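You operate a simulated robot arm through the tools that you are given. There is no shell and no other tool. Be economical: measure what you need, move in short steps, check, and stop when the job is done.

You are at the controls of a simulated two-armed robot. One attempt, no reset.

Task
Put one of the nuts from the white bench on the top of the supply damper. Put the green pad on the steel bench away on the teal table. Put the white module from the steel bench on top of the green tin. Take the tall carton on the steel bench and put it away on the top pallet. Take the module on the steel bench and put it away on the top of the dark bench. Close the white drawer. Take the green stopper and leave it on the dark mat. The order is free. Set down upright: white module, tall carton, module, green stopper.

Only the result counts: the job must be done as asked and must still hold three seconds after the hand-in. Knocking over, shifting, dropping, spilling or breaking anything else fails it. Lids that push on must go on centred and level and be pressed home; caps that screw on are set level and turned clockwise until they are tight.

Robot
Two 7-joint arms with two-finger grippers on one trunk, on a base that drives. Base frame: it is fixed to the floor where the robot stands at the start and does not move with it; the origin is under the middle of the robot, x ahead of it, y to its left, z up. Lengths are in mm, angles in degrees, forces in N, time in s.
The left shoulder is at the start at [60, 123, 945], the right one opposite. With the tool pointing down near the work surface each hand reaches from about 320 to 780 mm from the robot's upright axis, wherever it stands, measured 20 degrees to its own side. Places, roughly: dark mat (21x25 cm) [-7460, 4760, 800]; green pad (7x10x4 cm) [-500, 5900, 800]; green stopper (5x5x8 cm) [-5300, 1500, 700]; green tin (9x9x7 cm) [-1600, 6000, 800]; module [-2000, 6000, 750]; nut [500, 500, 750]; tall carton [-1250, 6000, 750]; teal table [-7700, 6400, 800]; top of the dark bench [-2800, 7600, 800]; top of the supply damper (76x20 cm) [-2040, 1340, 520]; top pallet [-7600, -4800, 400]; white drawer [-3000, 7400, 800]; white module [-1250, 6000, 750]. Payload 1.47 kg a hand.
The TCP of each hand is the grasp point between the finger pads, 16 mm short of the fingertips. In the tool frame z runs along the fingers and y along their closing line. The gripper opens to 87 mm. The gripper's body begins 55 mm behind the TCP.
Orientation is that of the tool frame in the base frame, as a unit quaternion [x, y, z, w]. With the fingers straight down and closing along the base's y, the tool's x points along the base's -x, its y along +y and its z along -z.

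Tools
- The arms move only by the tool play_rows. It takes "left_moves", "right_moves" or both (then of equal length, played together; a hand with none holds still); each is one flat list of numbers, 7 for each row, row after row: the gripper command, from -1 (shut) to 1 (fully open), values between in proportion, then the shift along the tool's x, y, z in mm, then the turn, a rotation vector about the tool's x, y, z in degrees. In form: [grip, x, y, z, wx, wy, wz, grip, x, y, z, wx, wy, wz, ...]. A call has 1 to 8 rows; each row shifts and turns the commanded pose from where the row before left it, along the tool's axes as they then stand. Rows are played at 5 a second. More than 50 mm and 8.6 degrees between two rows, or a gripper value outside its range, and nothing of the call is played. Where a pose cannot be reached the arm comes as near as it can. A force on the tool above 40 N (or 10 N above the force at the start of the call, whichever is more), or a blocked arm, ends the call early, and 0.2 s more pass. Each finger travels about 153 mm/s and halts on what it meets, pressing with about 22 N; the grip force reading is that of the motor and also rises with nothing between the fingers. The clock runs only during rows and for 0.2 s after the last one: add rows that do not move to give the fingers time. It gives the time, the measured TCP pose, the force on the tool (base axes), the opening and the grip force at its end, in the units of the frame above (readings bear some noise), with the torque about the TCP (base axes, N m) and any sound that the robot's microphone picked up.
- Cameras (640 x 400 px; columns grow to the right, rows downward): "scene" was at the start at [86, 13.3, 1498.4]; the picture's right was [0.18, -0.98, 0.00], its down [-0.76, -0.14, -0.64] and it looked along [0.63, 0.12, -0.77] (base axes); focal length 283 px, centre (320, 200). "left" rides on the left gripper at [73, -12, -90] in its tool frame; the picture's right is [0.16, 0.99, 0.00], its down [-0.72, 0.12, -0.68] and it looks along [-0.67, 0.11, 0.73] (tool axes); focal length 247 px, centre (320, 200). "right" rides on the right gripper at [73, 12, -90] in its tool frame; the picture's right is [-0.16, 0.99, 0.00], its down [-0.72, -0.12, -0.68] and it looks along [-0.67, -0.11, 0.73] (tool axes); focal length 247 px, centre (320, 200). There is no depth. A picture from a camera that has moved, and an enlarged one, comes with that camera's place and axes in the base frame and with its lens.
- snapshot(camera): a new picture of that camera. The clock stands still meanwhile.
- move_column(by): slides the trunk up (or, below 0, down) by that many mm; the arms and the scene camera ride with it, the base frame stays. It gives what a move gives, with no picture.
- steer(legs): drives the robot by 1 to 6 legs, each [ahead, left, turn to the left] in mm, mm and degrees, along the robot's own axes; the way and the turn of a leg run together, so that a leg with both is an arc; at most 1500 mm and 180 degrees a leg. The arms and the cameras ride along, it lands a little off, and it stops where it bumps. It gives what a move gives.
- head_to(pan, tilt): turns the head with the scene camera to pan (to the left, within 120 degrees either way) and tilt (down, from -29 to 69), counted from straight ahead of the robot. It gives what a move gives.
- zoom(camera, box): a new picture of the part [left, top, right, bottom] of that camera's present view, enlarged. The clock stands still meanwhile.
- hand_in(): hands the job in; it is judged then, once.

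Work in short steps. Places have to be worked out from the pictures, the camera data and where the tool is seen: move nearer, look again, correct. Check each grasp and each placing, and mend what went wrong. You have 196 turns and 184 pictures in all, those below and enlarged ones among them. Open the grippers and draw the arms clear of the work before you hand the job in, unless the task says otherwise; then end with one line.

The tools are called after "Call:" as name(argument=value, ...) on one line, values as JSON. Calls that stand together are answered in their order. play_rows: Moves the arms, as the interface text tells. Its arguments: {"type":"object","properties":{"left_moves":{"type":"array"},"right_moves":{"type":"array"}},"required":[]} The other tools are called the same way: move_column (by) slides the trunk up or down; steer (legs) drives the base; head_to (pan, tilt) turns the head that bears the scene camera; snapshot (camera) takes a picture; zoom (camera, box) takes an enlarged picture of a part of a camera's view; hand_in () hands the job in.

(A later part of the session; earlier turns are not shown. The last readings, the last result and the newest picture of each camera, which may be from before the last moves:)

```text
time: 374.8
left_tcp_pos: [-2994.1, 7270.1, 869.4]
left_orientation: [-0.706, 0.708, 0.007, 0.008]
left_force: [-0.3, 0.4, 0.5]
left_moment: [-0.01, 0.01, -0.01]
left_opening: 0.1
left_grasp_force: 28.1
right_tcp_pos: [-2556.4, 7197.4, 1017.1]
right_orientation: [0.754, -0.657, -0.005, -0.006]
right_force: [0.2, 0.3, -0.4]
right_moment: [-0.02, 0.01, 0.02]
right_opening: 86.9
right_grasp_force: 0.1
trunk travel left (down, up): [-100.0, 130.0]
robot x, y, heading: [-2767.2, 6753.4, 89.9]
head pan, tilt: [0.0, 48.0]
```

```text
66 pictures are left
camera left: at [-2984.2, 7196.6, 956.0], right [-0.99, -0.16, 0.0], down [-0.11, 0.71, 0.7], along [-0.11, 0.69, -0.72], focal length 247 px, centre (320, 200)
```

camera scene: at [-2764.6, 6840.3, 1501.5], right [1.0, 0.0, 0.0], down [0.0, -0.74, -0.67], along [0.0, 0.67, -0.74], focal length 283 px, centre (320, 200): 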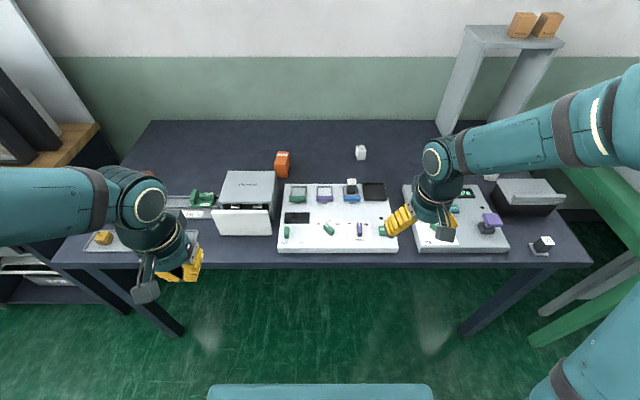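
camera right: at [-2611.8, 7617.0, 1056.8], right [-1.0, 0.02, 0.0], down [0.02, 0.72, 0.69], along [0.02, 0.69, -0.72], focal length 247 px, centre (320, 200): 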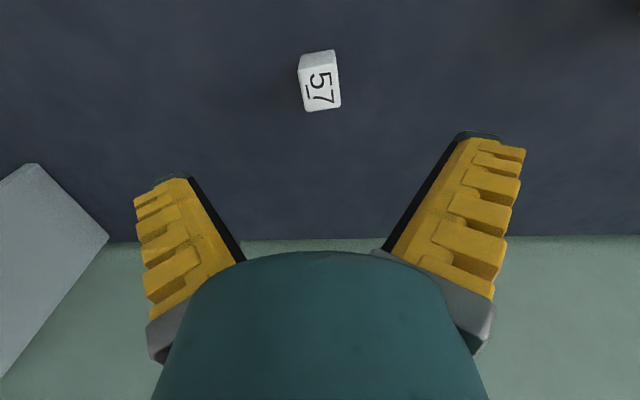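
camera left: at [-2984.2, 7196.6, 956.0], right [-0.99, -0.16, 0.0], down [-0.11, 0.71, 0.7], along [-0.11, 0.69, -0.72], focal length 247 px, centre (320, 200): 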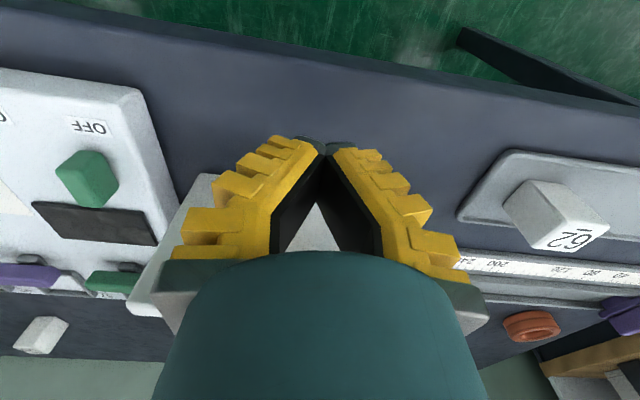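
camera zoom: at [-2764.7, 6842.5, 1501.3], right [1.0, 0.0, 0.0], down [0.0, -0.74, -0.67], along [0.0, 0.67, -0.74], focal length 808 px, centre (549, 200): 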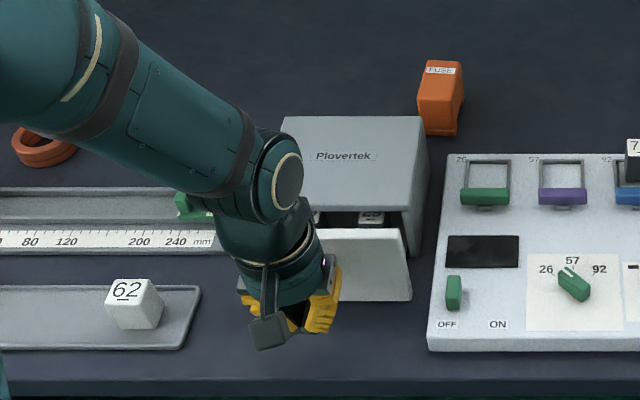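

In position. I push forward in small steps and watch the force.

Call:
play_rows(left_moves=[-1, -20, -10, 0, 0, 0, 0, -1, -10, 0, 0, 0, 0, 0, -1, -10, 0, 0, 0, 0, 0, -1, -8, 0, 0, 0, 0, 0, -1, -8, 0, 0, 0, 0, 0, -1, -8, 0, 0, 0, 0, 0, -1, -6, 0, 0, 0, 0, 0, -1, 0, 0, 0, 0, 0, 0])

Call:
zoom(camera="scene", box=[160, 130, 320, 270])

```text
time: 376.6
left_tcp_pos: [-2983.2, 7341.0, 872.6]
left_orientation: [-0.707, 0.708, 0.008, 0.008]
left_force: [-1.1, 0.4, 0.9]
left_moment: [0.01, -0.02, -0.01]
left_opening: 0.0
left_grasp_force: 28.0
right_tcp_pos: [-2554.7, 7196.5, 1017.0]
right_orientation: [0.754, -0.657, -0.006, -0.007]
right_force: [0.6, -0.7, -0.2]
right_moment: [-0.01, 0.01, -0.03]
right_opening: 87.1
right_grasp_force: 0.1
trunk travel left (down, up): [-100.0, 130.0]
robot x, y, heading: [-2769.1, 6755.6, 89.7]
head pan, tilt: [0.0, 48.0]
```

```text
2.86 times, centred on (240, 200) of scene
camera zoom: at [-2764.6, 6841.4, 1501.4], right [1.0, 0.0, 0.0], down [0.0, -0.74, -0.67], along [0.0, 0.67, -0.74], focal length 808 px, centre (549, 200)
```

zoom: 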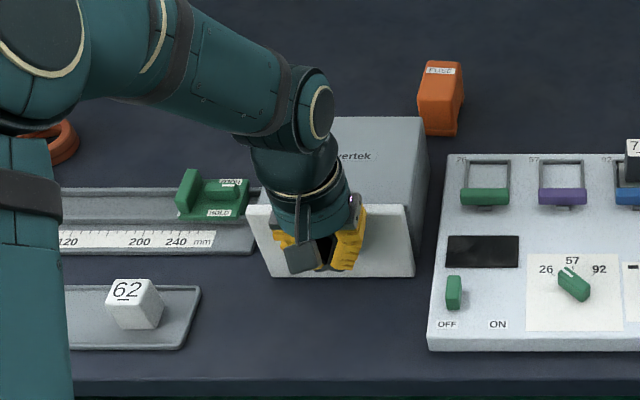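

The drawer slides easily and is almost in. I push on until the force rises.

Call:
play_rows(left_moves=[-1, -5, 0, 0, 0, 0, 0, -1, -5, 0, 0, 0, 0, 0, -1, -4, 0, 0, 0, 0, 0, -1, -4, 0, 0, 0, 0, 0, -1, -4, 0, 0, 0, 0, 0, -1, -3, 0, 0, 0, 0, 0])

Call:
zoom(camera="scene", box=[160, 130, 320, 270])

```text
time: 377.9
left_tcp_pos: [-2982.0, 7355.7, 869.5]
left_orientation: [-0.707, 0.707, 0.001, 0.001]
left_force: [0.3, -16.5, 3.9]
left_moment: [0.13, 0.04, 0.12]
left_opening: 5.8
left_grasp_force: 28.0
right_tcp_pos: [-2555.8, 7196.1, 1017.2]
right_orientation: [0.755, -0.656, -0.007, -0.006]
right_force: [0.5, 0.5, -1.1]
right_moment: [0.0, 0.0, 0.01]
right_opening: 86.9
right_grasp_force: 0.0
trunk travel left (down, up): [-100.0, 130.0]
robot x, y, heading: [-2763.3, 6753.7, 89.8]
head pan, tilt: [0.0, 48.0]
stopped in row 6 (left hand): the force on the tool passed its limit at 43 N (the readings are from after the stop); the commanded pose is now the measured one
```

```text
2.86 times, centred on (240, 200) of scene
camera zoom: at [-2764.3, 6839.3, 1501.5], right [1.0, 0.0, 0.0], down [0.0, -0.74, -0.67], along [0.0, 0.67, -0.74], focal length 808 px, centre (549, 200)
```

zoom: 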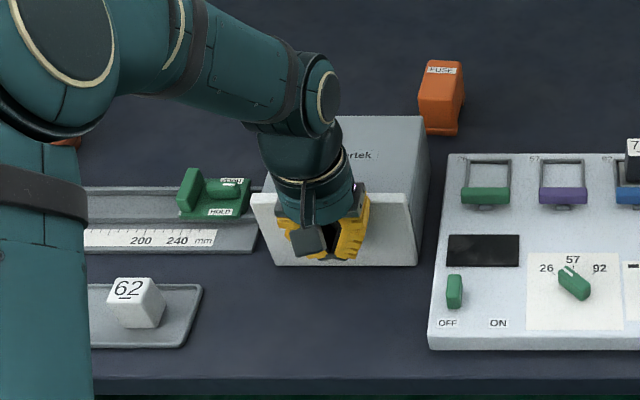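

The force rose sharply: the drawer is home. I draw the hand back, lift, and verify.

Call:
play_rows(left_moves=[-1, 30, 0, 0, 0, 0, 0, -1, 40, 0, 0, 0, 0, 0, -1, 40, 0, -20, 0, 0, 0, -1, 20, 0, -40, 0, 0, 0, -1, 0, 0, -45, 0, 0, 0, 1, 0, 0, -45, 0, 0, 0, 1, 0, 0, -20, 0, 0, 0, 1, 0, 0, 0, 0, 0, 0])

Call:
zoom(camera="scene", box=[160, 130, 400, 280])

```text
time: 379.7
left_tcp_pos: [-2982.8, 7225.6, 1040.8]
left_orientation: [-0.707, 0.708, 0.003, 0.002]
left_force: [-0.5, -0.2, 1.0]
left_moment: [-0.01, 0.03, -0.01]
left_opening: 86.9
left_grasp_force: 0.1
right_tcp_pos: [-2556.3, 7197.0, 1018.6]
right_orientation: [0.754, -0.657, -0.006, -0.006]
right_force: [-0.6, -0.2, -0.1]
right_moment: [0.0, 0.0, 0.01]
right_opening: 86.9
right_grasp_force: 0.0
trunk travel left (down, up): [-100.0, 130.0]
robot x, y, heading: [-2764.1, 6751.4, 90.0]
head pan, tilt: [0.0, 48.0]
```

```text
2.67 times, centred on (280, 205) of scene
camera zoom: at [-2764.6, 6840.9, 1501.4], right [1.0, 0.0, 0.0], down [0.0, -0.74, -0.67], along [0.0, 0.67, -0.74], focal length 754 px, centre (427, 187)
```

zoom: 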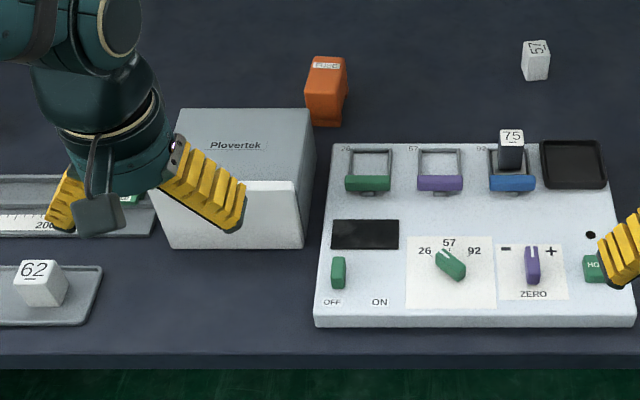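

The drawer is closed flush. Next the carton and the pad: back behind the steel bench facing −y.

Call:
steer(legs=[[-170, 0, 0], [0, 0, 180], [0, 1000, 0], [0, 640, 0]])

Call:
head_to(pan=0, tilt=50)

Call:
snapshot(camera="scene")

```text
time: 402.8
left_tcp_pos: [-919.4, 6051.2, 1039.8]
left_orientation: [0.719, 0.695, -0.002, 0.004]
left_force: [0.0, 0.1, 1.0]
left_moment: [0.01, 0.01, 0.02]
left_opening: 87.3
left_grasp_force: 0.1
right_tcp_pos: [-1344.5, 6092.2, 1016.8]
right_orientation: [0.669, 0.744, -0.006, 0.006]
right_force: [0.0, -0.5, 0.4]
right_moment: [-0.02, 0.01, -0.03]
right_opening: 87.2
right_grasp_force: 0.0
trunk travel left (down, up): [-100.0, 130.0]
robot x, y, heading: [-1121.7, 6531.4, -92.0]
head pan, tilt: [0.0, 48.0]
```

```text
time: 403.4
left_tcp_pos: [-920.0, 6051.3, 1040.3]
left_orientation: [0.719, 0.695, -0.002, 0.002]
left_force: [-0.5, 0.0, -0.3]
left_moment: [-0.01, -0.03, 0.04]
left_opening: 86.8
left_grasp_force: 0.0
right_tcp_pos: [-1345.7, 6094.3, 1018.6]
right_orientation: [0.669, 0.743, -0.007, 0.006]
right_force: [0.4, 0.5, 0.7]
right_moment: [-0.02, 0.04, -0.01]
right_opening: 86.7
right_grasp_force: 0.0
trunk travel left (down, up): [-100.0, 130.0]
robot x, y, heading: [-1121.9, 6531.5, -91.8]
head pan, tilt: [0.0, 50.0]
```

```text
62 pictures are left
camera scene: at [-1124.6, 6443.2, 1498.7], right [-1.0, 0.03, 0.0], down [0.02, 0.77, -0.64], along [-0.02, -0.64, -0.77], focal length 283 px, centre (320, 200)
```

scene: 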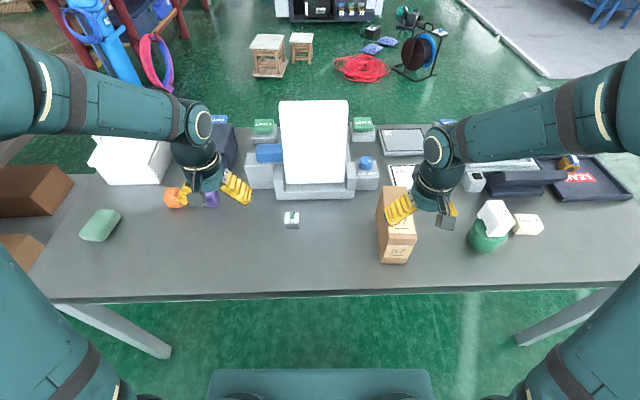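

The right hand is almost over the carton; I take its camera view.

Call:
snapshot(camera="right")

```text
61 pictures are left
camera right: at [-1341.6, 6169.2, 1106.6], right [1.0, -0.05, 0.0], down [-0.04, -0.72, 0.69], along [-0.04, -0.69, -0.72], focal length 247 px, centre (320, 200)
```

right: 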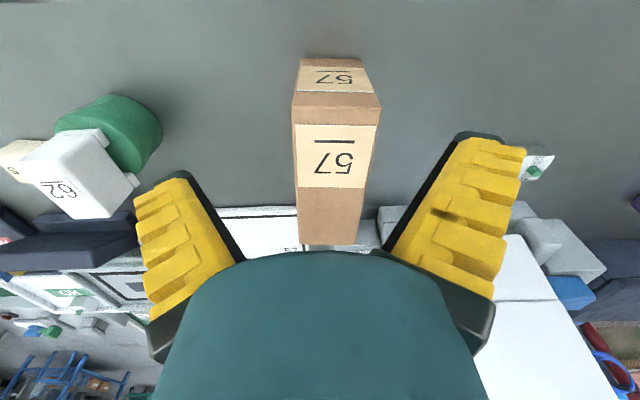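

Carton about 68 mm wide, top ≈911, centre (-1339,5992). I turn the hand 9° to align, move above and descend a bit for a final check.

Call:
play_rows(right_moves=[1, 0, 0, 0, 0, 0, 4.5, 1, 0, 0, 0, 0, 0, 4.5, 1, -40, 4, 0, 0, 0, 0, 1, -40, 4, 0, 0, 0, 0, 1, -22, 4, 20, 0, 0, 0, 1, 0, 0, 35, 0, 0, 0, 1, 0, 0, 0, 0, 0, 0])

Call:
snapshot(camera="right")

Call:
zoom(camera="scene", box=[360, 150, 460, 280])

```text
time: 405.0
left_tcp_pos: [-920.0, 6050.6, 1040.6]
left_orientation: [0.719, 0.695, -0.002, 0.004]
left_force: [0.9, -0.4, 0.2]
left_moment: [0.0, -0.01, -0.03]
left_opening: 87.0
left_grasp_force: 0.0
right_tcp_pos: [-1339.0, 5989.0, 965.1]
right_orientation: [0.724, 0.69, -0.005, 0.007]
right_force: [0.2, 0.5, 0.1]
right_moment: [-0.04, -0.02, 0.01]
right_opening: 87.1
right_grasp_force: 0.0
trunk travel left (down, up): [-100.0, 130.0]
robot x, y, heading: [-1123.7, 6531.4, -91.9]
head pan, tilt: [0.0, 50.0]
```

```text
60 pictures are left
camera right: at [-1323.5, 6062.8, 1053.4], right [0.98, -0.21, 0.0], down [-0.15, -0.7, 0.69], along [-0.14, -0.68, -0.72], focal length 247 px, centre (320, 200)
```

right: 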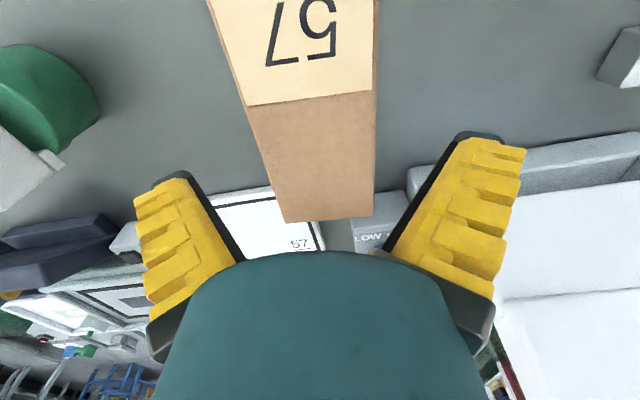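

```text
3.08 times, centred on (410, 215) of scene
camera zoom: at [-1124.5, 6443.5, 1498.7], right [-1.0, 0.03, 0.0], down [0.02, 0.77, -0.64], along [-0.02, -0.64, -0.77], focal length 871 px, centre (43, 154)
```

zoom: 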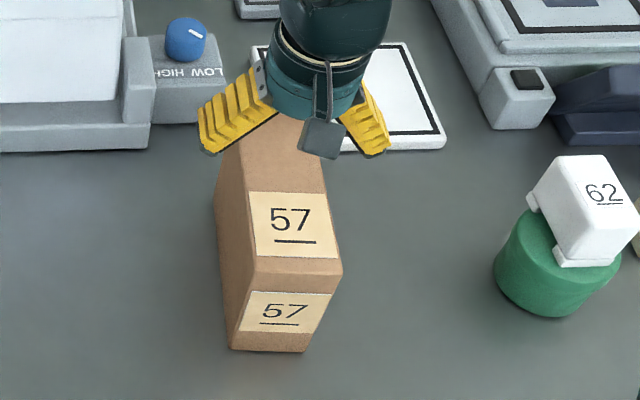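

Carton width ≈72 mm, turned -4°; the hand is at -3° and centred within 2 mm. I descend to TCP 872.

Call:
play_rows(right_moves=[1, 0, -2, 20, 0, 0, 1.5, 1, 0, 0, 20, 0, 0, 0, 1, 0, 0, 20, 0, 0, 0, 1, 0, 0, 18, 0, 0, 0, 1, 0, 0, 14, 0, 0, 0, 1, 0, 0, 0, 0, 0, 0])

Call:
snapshot(camera="right")

```text
time: 406.2
left_tcp_pos: [-920.2, 6054.0, 1042.0]
left_orientation: [0.719, 0.695, -0.003, 0.003]
left_force: [0.5, 0.0, 0.6]
left_moment: [0.0, -0.01, 0.03]
left_opening: 87.3
left_grasp_force: 0.1
right_tcp_pos: [-1340.9, 5984.9, 890.9]
right_orientation: [0.735, 0.678, -0.011, 0.015]
right_force: [-1.6, 10.2, 36.4]
right_moment: [0.42, -0.03, -0.04]
right_opening: 83.8
right_grasp_force: 21.3
trunk travel left (down, up): [-100.0, 130.0]
robot x, y, heading: [-1122.6, 6534.8, -91.7]
head pan, tilt: [0.0, 50.0]
stopped in row 5 (right hand): the force on the tool passed its limit at 89 N (the readings are from after the stop); the commanded pose is now the measured one
```

```text
58 pictures are left
camera right: at [-1322.9, 6061.0, 978.7], right [0.97, -0.23, 0.01], down [-0.17, -0.69, 0.71], along [-0.16, -0.69, -0.71], focal length 247 px, centre (320, 200)
```

right: 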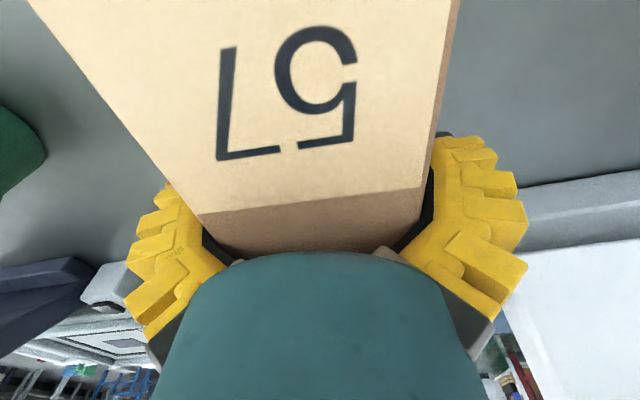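

The palm met the carton's top (so its top is ≈945, a taller carton). I rise 8 mm and close.

Call:
play_rows(right_moves=[1, 0, 0, -10, 0, 0, 0, 1, 0, 0, 0, 0, 0, 0, -1, 0, 0, 0, 0, 0, 0, -1, 0, 0, 0, 0, 0, 0, -1, 0, 0, 0, 0, 0, 0])

Call:
snapshot(camera="right")

Call:
zoom(camera="scene", box=[360, 150, 460, 280])

```text
time: 407.4
left_tcp_pos: [-921.1, 6050.4, 1040.6]
left_orientation: [0.719, 0.695, -0.002, 0.003]
left_force: [0.0, -0.1, 0.3]
left_moment: [0.01, 0.04, 0.0]
left_opening: 86.8
left_grasp_force: 0.1
right_tcp_pos: [-1339.7, 5984.8, 895.8]
right_orientation: [0.734, 0.679, -0.01, 0.011]
right_force: [-1.1, -0.6, -2.2]
right_moment: [0.0, -0.08, 0.07]
right_opening: 84.8
right_grasp_force: 21.9
trunk travel left (down, up): [-100.0, 130.0]
robot x, y, heading: [-1122.0, 6532.4, -91.9]
head pan, tilt: [0.0, 50.0]
```

```text
57 pictures are left
camera right: at [-1323.0, 6059.7, 984.4], right [0.97, -0.23, 0.01], down [-0.17, -0.69, 0.7], along [-0.16, -0.68, -0.71], focal length 247 px, centre (320, 200)
```

right: 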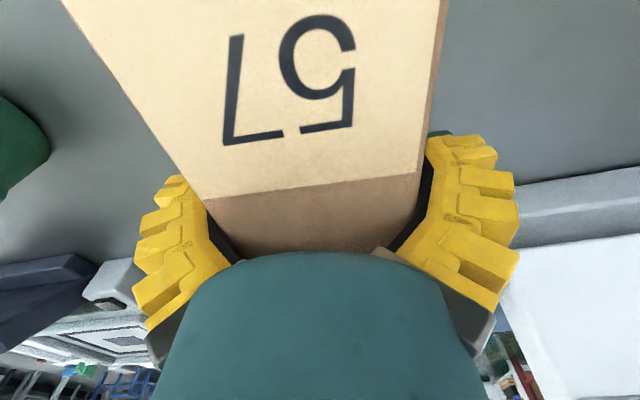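

```text
3.08 times, centred on (410, 215) of scene
camera zoom: at [-1124.8, 6443.1, 1498.6], right [-1.0, 0.03, 0.0], down [0.03, 0.77, -0.64], along [-0.02, -0.64, -0.77], focal length 871 px, centre (43, 154)
```

zoom: 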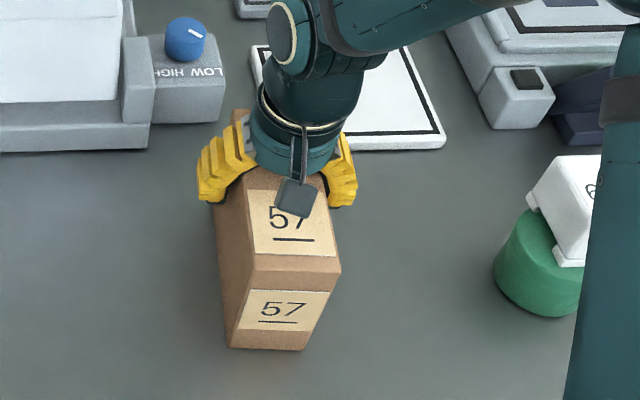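

Gripped (84.8 mm wide). I lift slowly and check.

Call:
play_rows(right_moves=[-1, 0, 0, -10, 0, 0, 0, -1, 0, 0, -20, 0, 0, 0, -1, 0, 0, -30, 0, 0, 0, -1, 0, 0, 0, 0, 0, 0])

Call:
snapshot(camera="scene")

```text
time: 408.4
left_tcp_pos: [-919.0, 6050.9, 1039.3]
left_orientation: [0.718, 0.696, -0.002, 0.003]
left_force: [0.1, 0.0, -0.7]
left_moment: [-0.02, -0.03, -0.01]
left_opening: 87.2
left_grasp_force: 0.1
right_tcp_pos: [-1338.7, 5985.8, 957.7]
right_orientation: [0.734, 0.679, -0.01, 0.012]
right_force: [0.5, 0.5, -4.9]
right_moment: [-0.09, 0.02, 0.0]
right_opening: 70.9
right_grasp_force: 21.9
trunk travel left (down, up): [-100.0, 130.0]
robot x, y, heading: [-1121.6, 6534.4, -91.7]
head pan, tilt: [0.0, 50.0]
```

```text
55 pictures are left
camera scene: at [-1124.9, 6442.5, 1498.6], right [-1.0, 0.03, 0.0], down [0.03, 0.77, -0.64], along [-0.02, -0.64, -0.77], focal length 283 px, centre (320, 200)
```

scene: 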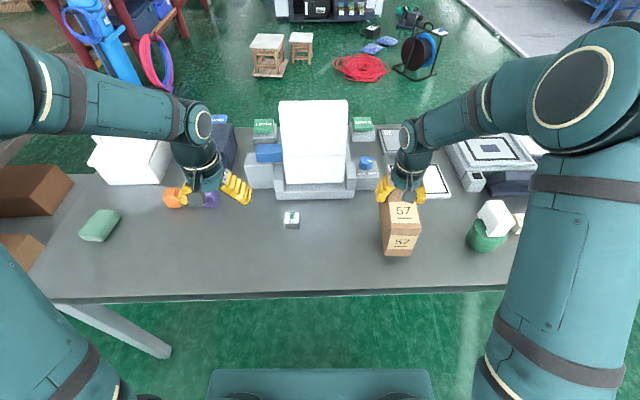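

Carton lifted (≈0.45 kg), 71 mm, steady. I raise it above everything, draw it in, and strafe left toward the pad.

Call:
play_rows(right_moves=[-1, 10, 0, -40, 0, 0, 0, -1, 20, 0, -40, 0, 0, 0, -1, 40, 0, -25, 0, 0, 0, -1, 40, 0, -20, 0, 0, 0, -1, 0, 0, 0, 0, 0, 0], left_moves=[1, 30, 0, -10, 0, 0, 0, 1, 30, 0, -10, 0, 0, 0, 1, 20, 0, 0, 0, 0, 0, 1, 0, 0, 0, 0, 0, 0, 1, 0, 0, 0, 0, 0, 0])

Call:
steer(legs=[[-40, 0, 2], [0, 400, 0]])

Call:
snapshot(camera="left")

Call:
snapshot(camera="scene")

```text
time: 409.6
left_tcp_pos: [-918.2, 6132.2, 1059.6]
left_orientation: [0.718, 0.696, -0.001, 0.003]
left_force: [0.3, 0.0, 0.6]
left_moment: [0.01, 0.03, 0.02]
left_opening: 87.0
left_grasp_force: 0.0
right_tcp_pos: [-1331.2, 6101.6, 1078.8]
right_orientation: [0.734, 0.68, -0.01, 0.011]
right_force: [0.8, 0.2, -4.0]
right_moment: [-0.08, -0.01, -0.03]
right_opening: 70.8
right_grasp_force: 22.2
trunk travel left (down, up): [-100.0, 130.0]
robot x, y, heading: [-1120.9, 6528.1, -91.9]
head pan, tilt: [0.0, 50.0]
```

```text
time: 414.1
left_tcp_pos: [-506.3, 6181.2, 1059.6]
left_orientation: [0.706, 0.708, -0.002, 0.003]
left_force: [0.5, -0.3, 0.6]
left_moment: [-0.01, -0.02, 0.01]
left_opening: 87.2
left_grasp_force: 0.0
right_tcp_pos: [-918.9, 6135.5, 1079.1]
right_orientation: [0.722, 0.692, -0.01, 0.012]
right_force: [0.2, 0.3, -4.6]
right_moment: [-0.07, 0.01, 0.0]
right_opening: 70.7
right_grasp_force: 21.3
trunk travel left (down, up): [-100.0, 130.0]
robot x, y, heading: [-726.4, 6574.5, -89.6]
head pan, tilt: [0.0, 50.0]
```

```text
54 pictures are left
camera left: at [-520.3, 6254.9, 1148.7], right [0.99, 0.16, 0.0], down [0.12, -0.72, 0.69], along [0.11, -0.68, -0.73], focal length 247 px, centre (320, 200)
```

left: 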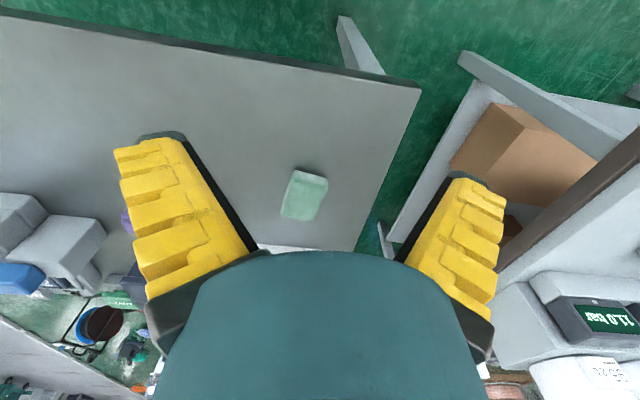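

```text
53 pictures are left
camera scene: at [-725.0, 6484.8, 1498.6], right [-1.0, 0.0, 0.0], down [0.0, 0.77, -0.64], along [0.0, -0.64, -0.77], focal length 283 px, centre (320, 200)
```

scene: 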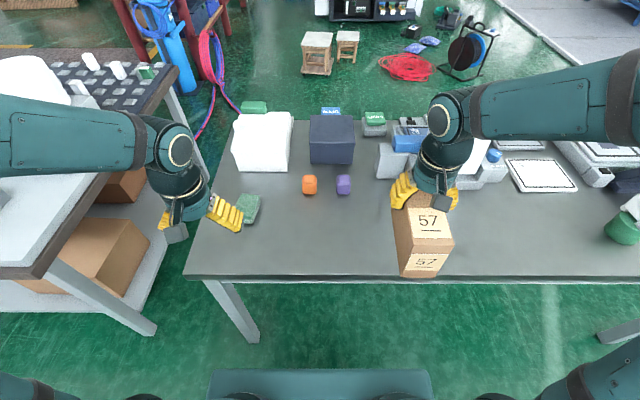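

Pad at (-499,5958), long side along y, so I grip its 7 cm side along x. I move the left hand above it.

Call:
play_rows(left_moves=[1, -40, 1, 10, 0, 0, 0, 1, -40, 1, 25, 0, 0, 0, 1, -40, 1, 25, 0, 0, 0, 1, -40, 1, 25, 0, 0, 0, 1, -40, 1, 25, 0, 0, 0, 1, -23, 2, 30, 0, 0, 0, 1, 0, 0, 35, 0, 0, 0, 1, 0, 0, 0, 0, 0, 0])

Call:
snapshot(camera="left")

```text
time: 415.9
left_tcp_pos: [-500.7, 5958.4, 888.7]
left_orientation: [0.707, 0.707, -0.002, 0.003]
left_force: [0.2, -0.2, 0.1]
left_moment: [0.0, 0.0, 0.02]
left_opening: 87.0
left_grasp_force: 0.1
right_tcp_pos: [-918.8, 6136.5, 1080.2]
right_orientation: [0.722, 0.692, -0.01, 0.012]
right_force: [0.1, 0.1, -4.9]
right_moment: [-0.06, -0.01, -0.01]
right_opening: 70.4
right_grasp_force: 21.7
trunk travel left (down, up): [-100.0, 130.0]
robot x, y, heading: [-723.3, 6573.3, -89.9]
head pan, tilt: [0.0, 50.0]
```

```text
52 pictures are left
camera left: at [-514.4, 6032.0, 976.7], right [0.99, 0.16, 0.0], down [0.12, -0.72, 0.69], along [0.11, -0.68, -0.73], focal length 247 px, centre (320, 200)
```

left: 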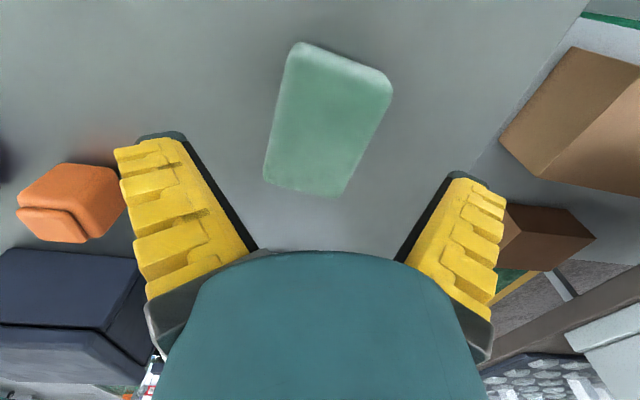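

Pad centre ≈(-499,5950), turned about 6°. I align, descend to TCP 808, and check before closing.

Call:
play_rows(left_moves=[1, -8, 1, 20, 0, 0, 6, 1, 0, 0, 25, 0, 0, 0, 1, 0, 0, 20, 0, 0, 0, 1, 0, 0, 15, 0, 0, 0, 1, 0, 0, 0, 0, 0, 0])

Call:
snapshot(camera="left")

```text
time: 417.1
left_tcp_pos: [-496.8, 5948.7, 807.1]
left_orientation: [0.742, 0.67, -0.003, 0.004]
left_force: [1.0, 0.0, -0.2]
left_moment: [-0.01, 0.01, -0.01]
left_opening: 87.2
left_grasp_force: 0.0
right_tcp_pos: [-919.6, 6135.2, 1080.3]
right_orientation: [0.722, 0.692, -0.011, 0.013]
right_force: [0.7, 1.0, -4.1]
right_moment: [-0.07, 0.04, 0.0]
right_opening: 70.6
right_grasp_force: 22.2
trunk travel left (down, up): [-100.0, 130.0]
robot x, y, heading: [-723.2, 6568.4, -90.0]
head pan, tilt: [0.0, 50.0]
```

```text
51 pictures are left
camera left: at [-504.1, 6023.6, 895.6], right [1.0, 0.06, 0.0], down [0.04, -0.73, 0.69], along [0.04, -0.68, -0.73], focal length 247 px, centre (320, 200)
```

left: 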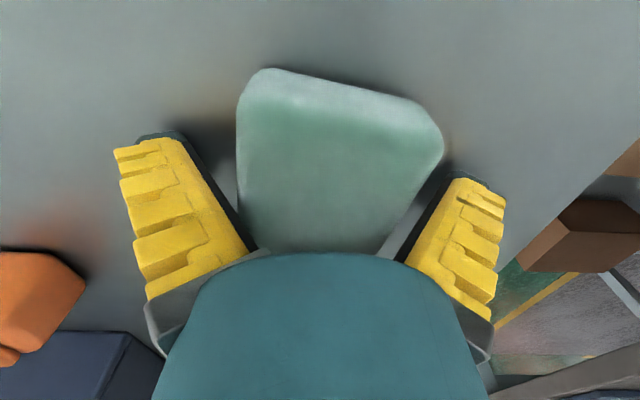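

The pad is still about 8° off and 6 mm to the side. I rise, turn 8°, shift, and come down again.

Call:
play_rows(left_moves=[1, 0, 0, -45, 0, 0, 0, 1, 0, 6, 0, 0, 0, 8, 1, 0, 0, 0, 0, 0, 0])

Call:
snapshot(camera="left")

```text
time: 417.9
left_tcp_pos: [-492.1, 5949.0, 852.9]
left_orientation: [0.788, 0.616, -0.001, 0.003]
left_force: [0.0, 0.7, 0.0]
left_moment: [-0.06, 0.03, 0.0]
left_opening: 87.0
left_grasp_force: 0.1
right_tcp_pos: [-918.2, 6136.1, 1079.3]
right_orientation: [0.722, 0.692, -0.01, 0.012]
right_force: [0.0, -0.6, -5.1]
right_moment: [-0.08, -0.04, -0.01]
right_opening: 71.1
right_grasp_force: 22.1
trunk travel left (down, up): [-100.0, 130.0]
robot x, y, heading: [-725.5, 6569.7, -89.7]
head pan, tilt: [0.0, 50.0]
```

```text
50 pictures are left
camera left: at [-488.5, 6022.9, 941.2], right [1.0, -0.08, 0.0], down [-0.06, -0.73, 0.69], along [-0.06, -0.68, -0.73], focal length 247 px, centre (320, 200)
```

left: 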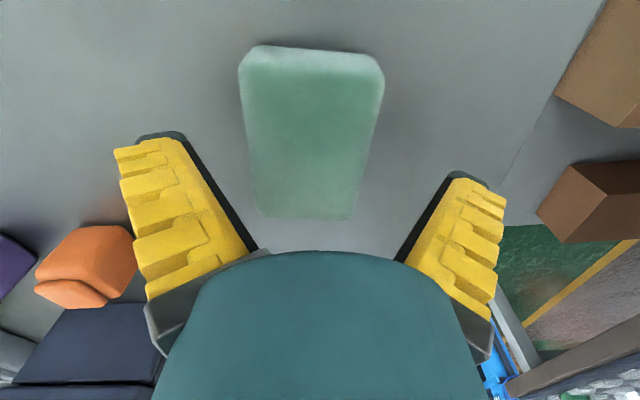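

Pad sides run about 8° off y, centre ≈(-502,5942), width ≈66. I turn back 6°, re-centre, descend to 808 and close.

Call:
play_rows(left_moves=[1, 0, 0, 0, 0, 0, -6, 1, -9, -9, 0, 0, 0, 0, 1, 0, 0, 25, 0, 0, 0, 1, 0, 0, 19, 0, 0, 0, 1, 0, 0, 0, 0, 0, 0])

Call:
snapshot(camera="left")

```text
time: 419.1
left_tcp_pos: [-503.1, 5941.2, 808.8]
left_orientation: [0.754, 0.657, -0.002, 0.003]
left_force: [-0.5, -0.3, 0.7]
left_moment: [0.01, 0.02, 0.04]
left_opening: 87.0
left_grasp_force: 0.1
right_tcp_pos: [-918.0, 6137.1, 1079.2]
right_orientation: [0.722, 0.692, -0.01, 0.012]
right_force: [-0.5, -0.3, -5.1]
right_moment: [-0.09, -0.04, 0.02]
right_opening: 70.7
right_grasp_force: 21.6
trunk travel left (down, up): [-100.0, 130.0]
robot x, y, heading: [-725.7, 6571.9, -89.8]
head pan, tilt: [0.0, 50.0]
```

```text
49 pictures are left
camera left: at [-506.1, 6015.9, 897.7], right [1.0, 0.02, 0.0], down [0.01, -0.73, 0.69], along [0.02, -0.68, -0.73], focal length 247 px, centre (320, 200)
```

left: 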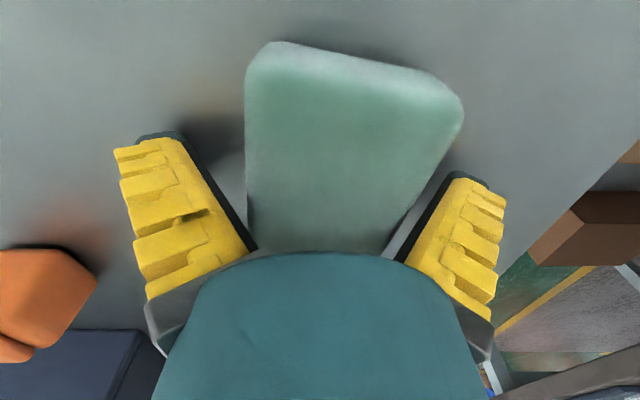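

The pad is between the fingers. I close and lift.

Call:
play_rows(left_moves=[-1, 0, 0, -2, 0, 0, 0, -1, 0, 0, 0, 0, 0, 0, -1, 0, 0, 0, 0, 0, 0, -1, 0, 0, -10, 0, 0, 0, -1, 0, 0, -30, 0, 0, 0, -1, 0, 0, -45, 0, 0, 0, -1, 0, 0, -45, 0, 0, 0, -1, 0, 0, 0, 0, 0, 0])

Call:
snapshot(camera="left")

```text
time: 420.9
left_tcp_pos: [-503.2, 5940.6, 938.7]
left_orientation: [0.753, 0.658, 0.0, 0.003]
left_force: [0.0, -0.3, 0.3]
left_moment: [0.05, -0.01, 0.01]
left_opening: 73.5
left_grasp_force: 22.1
right_tcp_pos: [-919.1, 6135.4, 1080.0]
right_orientation: [0.722, 0.692, -0.009, 0.012]
right_force: [0.2, -0.3, -4.3]
right_moment: [-0.08, -0.01, -0.01]
right_opening: 70.3
right_grasp_force: 22.4
trunk travel left (down, up): [-100.0, 130.0]
robot x, y, heading: [-724.8, 6571.0, -89.7]
head pan, tilt: [0.0, 50.0]
```

```text
48 pictures are left
camera left: at [-507.1, 6015.7, 1028.3], right [1.0, 0.02, 0.0], down [0.01, -0.73, 0.68], along [0.01, -0.68, -0.73], focal length 247 px, centre (320, 200)
```

left: 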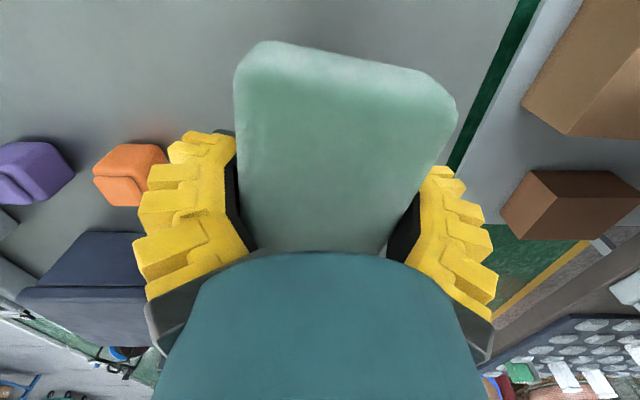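

Pad held. I raise and draw in both hands, then drive: back west behind the bench, south past its left end, and west toward the teal table.

Call:
play_rows(left_moves=[-1, 20, 0, -40, 0, 0, 0, -1, 40, 0, -25, 0, 0, 0, -1, 45, 0, -15, 0, 0, 0, -1, 45, 0, 0, 0, 0, 0, -1, 40, 0, 0, 0, 0, 0], right_moves=[-1, 0, 0, -20, 0, 0, 0, -1, 0, 0, -20, 0, 0, 0, -1, 0, 0, 0, 0, 0, 0, -1, 0, 0, 0, 0, 0, 0, -1, 0, 0, 0, 0, 0, 0])

Call:
steer(legs=[[0, -1200, 0], [0, -1170, 0], [1500, 0, 0], [150, 0, 0], [0, 0, -90]])

Call:
head_to(pan=-15, tilt=22)

Call:
snapshot(camera="scene")

```text
time: 422.1
left_tcp_pos: [-476.5, 6129.3, 1019.7]
left_orientation: [0.754, 0.657, -0.002, 0.003]
left_force: [0.4, -0.5, 0.3]
left_moment: [0.02, 0.02, 0.05]
left_opening: 73.9
left_grasp_force: 22.2
right_tcp_pos: [-917.8, 6139.0, 1119.2]
right_orientation: [0.722, 0.692, -0.01, 0.012]
right_force: [-0.3, 0.4, -4.9]
right_moment: [-0.11, 0.0, 0.0]
right_opening: 70.6
right_grasp_force: 22.0
trunk travel left (down, up): [-100.0, 130.0]
robot x, y, heading: [-725.6, 6571.0, -89.9]
head pan, tilt: [0.0, 50.0]
```

```text
time: 454.8
left_tcp_pos: [-3556.5, 4678.2, 1019.5]
left_orientation: [0.997, -0.076, -0.004, 0.001]
left_force: [-0.2, -0.2, -0.1]
left_moment: [-0.02, 0.0, -0.03]
left_opening: 71.1
left_grasp_force: 22.0
right_tcp_pos: [-3542.0, 5120.8, 1118.9]
right_orientation: [0.999, -0.028, -0.016, 0.002]
right_force: [-0.2, 0.3, -4.8]
right_moment: [0.01, 0.07, 0.0]
right_opening: 69.8
right_grasp_force: 21.9
trunk travel left (down, up): [-100.0, 130.0]
robot x, y, heading: [-3107.3, 4918.9, 179.4]
head pan, tilt: [0.0, 50.0]
```

```text
time: 455.7
left_tcp_pos: [-3555.9, 4677.8, 1020.5]
left_orientation: [0.997, -0.076, -0.003, 0.0]
left_force: [-0.3, -0.8, -0.2]
left_moment: [-0.01, 0.04, 0.0]
left_opening: 70.7
left_grasp_force: 21.9
right_tcp_pos: [-3541.9, 5120.4, 1119.2]
right_orientation: [0.999, -0.029, -0.014, 0.002]
right_force: [0.2, -1.2, -4.2]
right_moment: [-0.04, 0.07, -0.03]
right_opening: 70.0
right_grasp_force: 22.1
trunk travel left (down, up): [-100.0, 130.0]
robot x, y, heading: [-3109.8, 4925.7, 179.2]
head pan, tilt: [-15.0, 22.0]
```

```text
47 pictures are left
camera scene: at [-3208.0, 4946.0, 1540.9], right [0.27, 0.96, 0.0], down [0.36, -0.1, -0.93], along [-0.89, 0.25, -0.38], focal length 283 px, centre (320, 200)
```

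scene: 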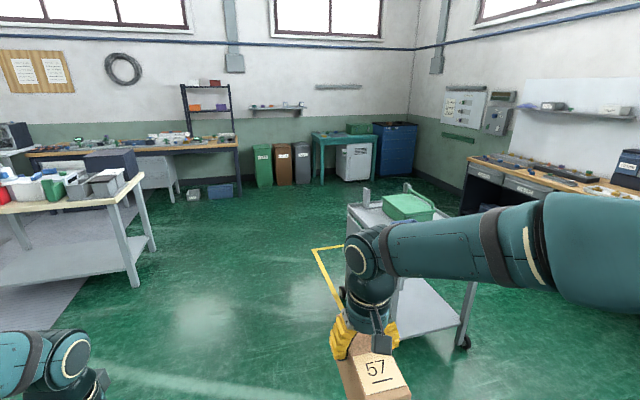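

The way along y≈4925 is clear. I drive on and then strafe up to the teal table.

Call:
steer(legs=[[1500, 0, 0.6], [1500, 0, 0], [550, 0, 0], [0, -1350, 0]])

Call:
head_to(pan=0, tilt=35)

Call:
snapshot(camera="scene")

```text
time: 484.4
left_tcp_pos: [-7103.3, 6005.4, 1018.8]
left_orientation: [0.998, -0.064, -0.003, 0.001]
left_force: [0.9, 0.1, -0.3]
left_moment: [0.0, -0.03, -0.02]
left_opening: 68.4
left_grasp_force: 22.1
right_tcp_pos: [-7098.8, 6446.4, 1118.7]
right_orientation: [1.0, -0.016, -0.015, 0.002]
right_force: [-0.5, 0.5, -5.0]
right_moment: [-0.01, 0.08, -0.01]
right_opening: 69.2
right_grasp_force: 21.9
trunk travel left (down, up): [-100.0, 130.0]
robot x, y, heading: [-6659.5, 6259.8, -179.1]
head pan, tilt: [-15.0, 22.0]
```

```text
time: 485.2
left_tcp_pos: [-7102.7, 6004.9, 1019.1]
left_orientation: [0.998, -0.063, -0.004, 0.001]
left_force: [0.9, -0.4, -1.4]
left_moment: [0.01, -0.04, 0.01]
left_opening: 68.5
left_grasp_force: 22.5
right_tcp_pos: [-7098.5, 6447.4, 1118.5]
right_orientation: [1.0, -0.016, -0.014, 0.001]
right_force: [-0.1, 0.6, -4.1]
right_moment: [0.0, 0.05, -0.01]
right_opening: 69.2
right_grasp_force: 21.8
trunk travel left (down, up): [-100.0, 130.0]
robot x, y, heading: [-6662.1, 6258.5, -179.3]
head pan, tilt: [0.0, 35.0]
```

```text
46 pictures are left
camera scene: at [-6759.6, 6256.9, 1520.4], right [-0.01, 1.0, 0.0], down [0.57, 0.01, -0.82], along [-0.82, -0.01, -0.57], focal length 283 px, centre (320, 200)
```

scene: 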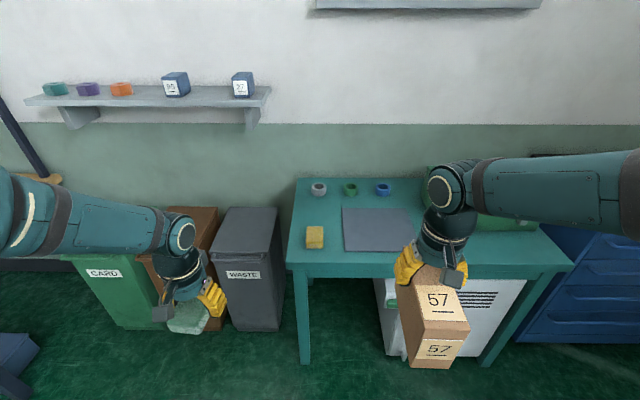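

On the teal table there is a free place behind the yellow sponge, about (-7715,6240). I drive closer so the left hand can reach it.

Call:
steer(legs=[[390, -160, -0.7]])

Call:
head_to(pan=10, tilt=48)

Call:
snapshot(camera="scene")

```text
time: 487.8
left_tcp_pos: [-7498.8, 6167.4, 1020.1]
left_orientation: [0.998, -0.066, -0.002, 0.001]
left_force: [0.7, 0.8, -0.3]
left_moment: [0.0, -0.01, 0.0]
left_opening: 68.4
left_grasp_force: 22.0
right_tcp_pos: [-7489.5, 6608.1, 1117.6]
right_orientation: [1.0, -0.02, -0.015, 0.002]
right_force: [0.1, -0.9, -4.5]
right_moment: [0.0, 0.09, 0.01]
right_opening: 69.2
right_grasp_force: 21.6
trunk travel left (down, up): [-100.0, 130.0]
robot x, y, heading: [-7056.1, 6414.9, -179.6]
head pan, tilt: [0.0, 35.0]
```

```text
time: 488.6
left_tcp_pos: [-7496.0, 6166.1, 1019.6]
left_orientation: [0.998, -0.067, -0.003, 0.001]
left_force: [-0.4, 0.1, -1.1]
left_moment: [0.01, 0.01, -0.02]
left_opening: 68.3
left_grasp_force: 21.9
right_tcp_pos: [-7491.1, 6609.6, 1120.0]
right_orientation: [1.0, -0.019, -0.014, 0.001]
right_force: [-0.8, 0.8, -4.4]
right_moment: [0.02, 0.1, 0.03]
right_opening: 69.1
right_grasp_force: 22.4
trunk travel left (down, up): [-100.0, 130.0]
robot x, y, heading: [-7054.2, 6417.4, -179.4]
head pan, tilt: [10.0, 48.0]
```

```text
45 pictures are left
camera scene: at [-7141.3, 6403.4, 1501.4], right [-0.18, 0.98, 0.0], down [0.73, 0.13, -0.67], along [-0.66, -0.12, -0.74], focal length 283 px, centre (320, 200)
```

scene: 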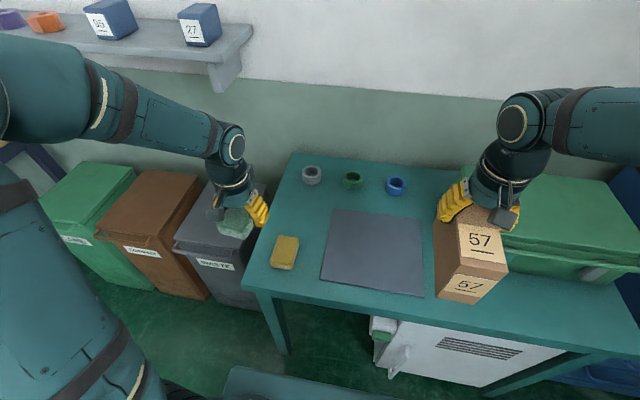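

The free spot reads (-7717,6235). I bring the pad over it and down to about 880.

Call:
play_rows(left_moves=[-1, -45, -8, 0, 0, 0, 0, -1, -45, -8, 0, 0, 0, 0, -1, -45, -8, 10, 0, 0, 0, -1, -45, -8, 15, 0, 0, 0, -1, -45, -8, 15, 0, 0, 0, -1, 0, 0, 45, 0, 0, 0, -1, 0, 0, 45, 0, 0, 0, -1, 0, 0, 0, 0, 0, 0])

Call:
snapshot(camera="scene")

```text
time: 490.4
left_tcp_pos: [-7717.5, 6240.0, 891.0]
left_orientation: [0.998, -0.066, -0.004, 0.001]
left_force: [0.5, -0.2, -0.8]
left_moment: [0.03, -0.01, -0.01]
left_opening: 68.1
left_grasp_force: 22.1
right_tcp_pos: [-7488.9, 6608.6, 1119.4]
right_orientation: [1.0, -0.019, -0.015, 0.001]
right_force: [-0.6, -0.3, -3.8]
right_moment: [0.02, 0.08, -0.01]
right_opening: 69.1
right_grasp_force: 21.7
trunk travel left (down, up): [-100.0, 130.0]
robot x, y, heading: [-7054.9, 6416.0, -179.5]
head pan, tilt: [10.0, 48.0]
```

```text
44 pictures are left
camera scene: at [-7140.7, 6403.3, 1501.4], right [-0.18, 0.98, 0.0], down [0.73, 0.13, -0.67], along [-0.66, -0.12, -0.74], focal length 283 px, centre (320, 200)
```

scene: 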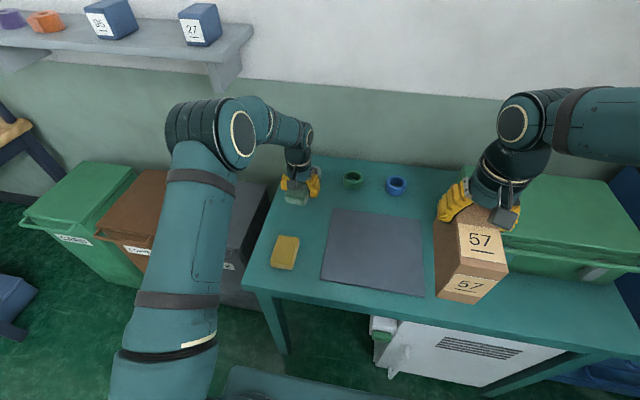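

Now lower in small steps to contact.

Call:
play_rows(left_moves=[-1, 0, 0, 30, 0, 0, 0, -1, 0, 0, 12, 0, 0, 0, -1, 0, 0, 5, 0, 0, 0, -1, 0, 0, 5, 0, 0, 0, -1, 0, 0, 4, 0, 0, 0, -1, 0, 0, 4, 0, 0, 0, -1, 0, 0, 4, 0, 0, 0, -1, 0, 0, 4, 0, 0, 0])

Call:
snapshot(camera="left")

```text
time: 492.1
left_tcp_pos: [-7716.5, 6235.8, 822.7]
left_orientation: [0.998, -0.066, -0.003, 0.001]
left_force: [-0.1, 0.1, -0.6]
left_moment: [-0.01, 0.0, -0.02]
left_opening: 67.8
left_grasp_force: 22.1
right_tcp_pos: [-7489.2, 6608.9, 1118.5]
right_orientation: [1.0, -0.02, -0.015, 0.002]
right_force: [-0.4, -0.3, -4.5]
right_moment: [-0.02, 0.04, -0.03]
right_opening: 69.1
right_grasp_force: 21.8
trunk travel left (down, up): [-100.0, 130.0]
robot x, y, heading: [-7057.5, 6419.0, -179.4]
head pan, tilt: [10.0, 48.0]
```

```text
43 pictures are left
camera left: at [-7643.5, 6238.6, 911.7], right [0.03, -1.0, 0.0], down [-0.73, -0.02, 0.68], along [-0.68, -0.02, -0.73], focal length 247 px, centre (320, 200)
```

left: 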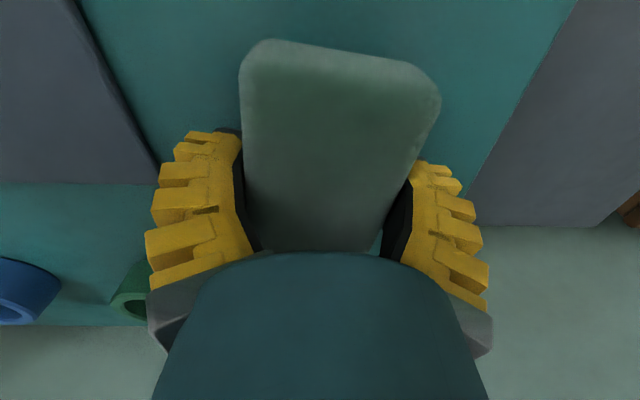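

Call:
play_rows(left_moves=[-1, 0, 0, 3, 0, 0, 0, -1, 0, 0, 3, 0, 0, 0, -1, 0, 0, 3, 0, 0, 0, -1, 0, 0, 3, 0, 0, 0, -1, 0, 0, 3, 0, 0, 0, -1, 0, 0, 3, 0, 0, 0, -1, 0, 0, 3, 0, 0, 0, -1, 0, 0, 3, 0, 0, 0])

Call:
snapshot(camera="left")

```text
time: 493.9
left_tcp_pos: [-7715.8, 6236.8, 798.6]
left_orientation: [0.998, -0.066, -0.004, 0.0]
left_force: [0.0, 0.4, -0.5]
left_moment: [0.0, -0.01, 0.0]
left_opening: 67.9
left_grasp_force: 22.6
right_tcp_pos: [-7490.0, 6608.8, 1117.5]
right_orientation: [1.0, -0.019, -0.014, 0.002]
right_force: [-0.6, -0.2, -5.2]
right_moment: [-0.01, 0.09, 0.01]
right_opening: 69.3
right_grasp_force: 22.1
trunk travel left (down, up): [-100.0, 130.0]
robot x, y, heading: [-7054.6, 6416.9, -179.5]
head pan, tilt: [10.0, 48.0]
```

```text
42 pictures are left
camera left: at [-7643.7, 6239.1, 887.5], right [0.03, -1.0, 0.0], down [-0.73, -0.02, 0.68], along [-0.68, -0.02, -0.73], focal length 247 px, centre (320, 200)
```

left: 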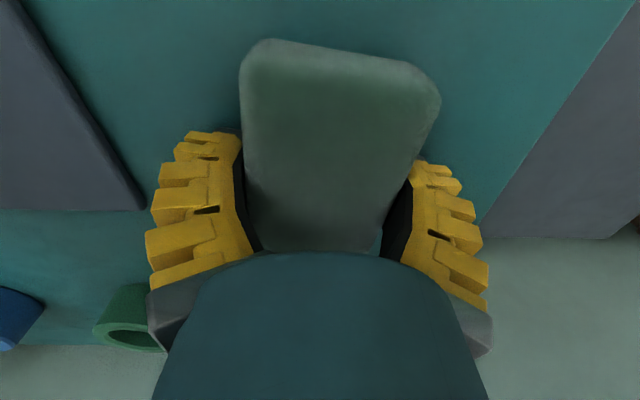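

Call:
play_rows(left_moves=[-1, 0, 0, 3, 0, 0, 0, -1, 0, 0, 3, 0, 0, 0, -1, 0, 0, 3, 0, 0, 0, -1, 0, 0, 3, 0, 0, 0, -1, 0, 0, 3, 0, 0, 0, -1, 0, 0, 3, 0, 0, 0, -1, 0, 0, 3, 0, 0, 0, -1, 0, 0, 3, 0, 0, 0])

Call:
zoom(camera="scene", box=[240, 130, 400, 290])

```text
time: 495.0
left_tcp_pos: [-7718.3, 6237.8, 792.4]
left_orientation: [0.998, -0.067, -0.009, 0.001]
left_force: [6.2, 0.0, 16.4]
left_moment: [0.07, -0.17, -0.03]
left_opening: 70.1
left_grasp_force: 21.8
right_tcp_pos: [-7487.4, 6608.9, 1117.0]
right_orientation: [1.0, -0.019, -0.015, 0.002]
right_force: [0.5, -0.4, -4.5]
right_moment: [0.0, 0.11, -0.06]
right_opening: 69.3
right_grasp_force: 21.8
trunk travel left (down, up): [-100.0, 130.0]
robot x, y, heading: [-7055.3, 6416.6, -179.8]
head pan, tilt: [10.0, 48.0]
stopped in row 5 (left hand): the force on the tool passed its limit at 42 N (the readings are from after the stop); the commanded pose is now the measured one
```

```text
2.50 times, centred on (320, 210) of scene
camera zoom: at [-7139.5, 6403.7, 1501.3], right [-0.18, 0.98, 0.0], down [0.73, 0.13, -0.67], along [-0.66, -0.12, -0.74], focal length 707 px, centre (320, 175)
```

zoom: 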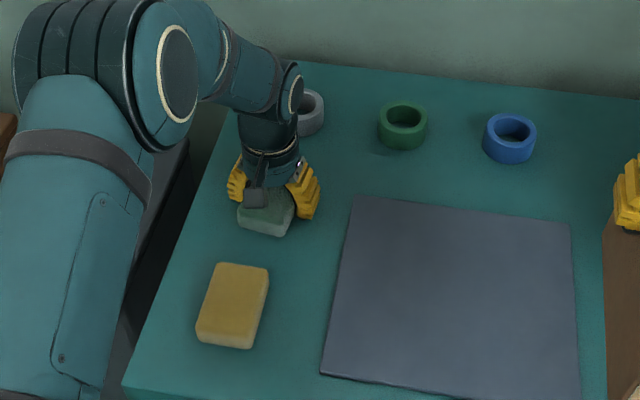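

The pad is down on the table. I ease up, open, rise and check.

Call:
play_rows(left_moves=[-1, 0, 0, -2, 0, 0, 0, 1, 0, 0, 0, 0, 0, 0, 1, 0, 0, 0, 0, 0, 0, 1, 0, 0, -20, 0, 0, 0, 1, 0, 0, -45, 0, 0, 0, 1, 0, 0, -45, 0, 0, 0, 1, 0, 0, -45, 0, 0, 0, 1, 0, 0, -45, 0, 0, 0])

Call:
snapshot(camera="left")

```text
time: 496.8
left_tcp_pos: [-7718.2, 6235.6, 992.2]
left_orientation: [0.998, -0.067, -0.006, 0.0]
left_force: [0.5, -0.3, 0.5]
left_moment: [-0.01, 0.03, 0.02]
left_opening: 87.0
left_grasp_force: 0.1
right_tcp_pos: [-7489.8, 6609.3, 1119.1]
right_orientation: [1.0, -0.019, -0.016, 0.002]
right_force: [0.0, -0.2, -4.6]
right_moment: [0.02, 0.1, 0.0]
right_opening: 69.3
right_grasp_force: 22.2
trunk travel left (down, up): [-100.0, 130.0]
robot x, y, heading: [-7053.0, 6417.8, -179.5]
head pan, tilt: [10.0, 48.0]
```

```text
40 pictures are left
camera left: at [-7643.9, 6238.2, 1081.0], right [0.03, -1.0, 0.0], down [-0.72, -0.02, 0.69], along [-0.69, -0.02, -0.72], focal length 247 px, centre (320, 200)
```

left: 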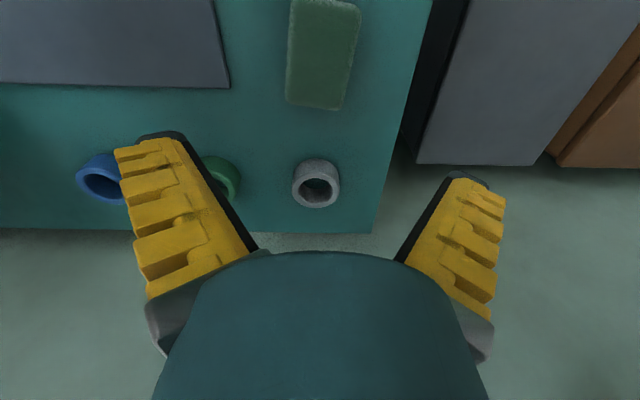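

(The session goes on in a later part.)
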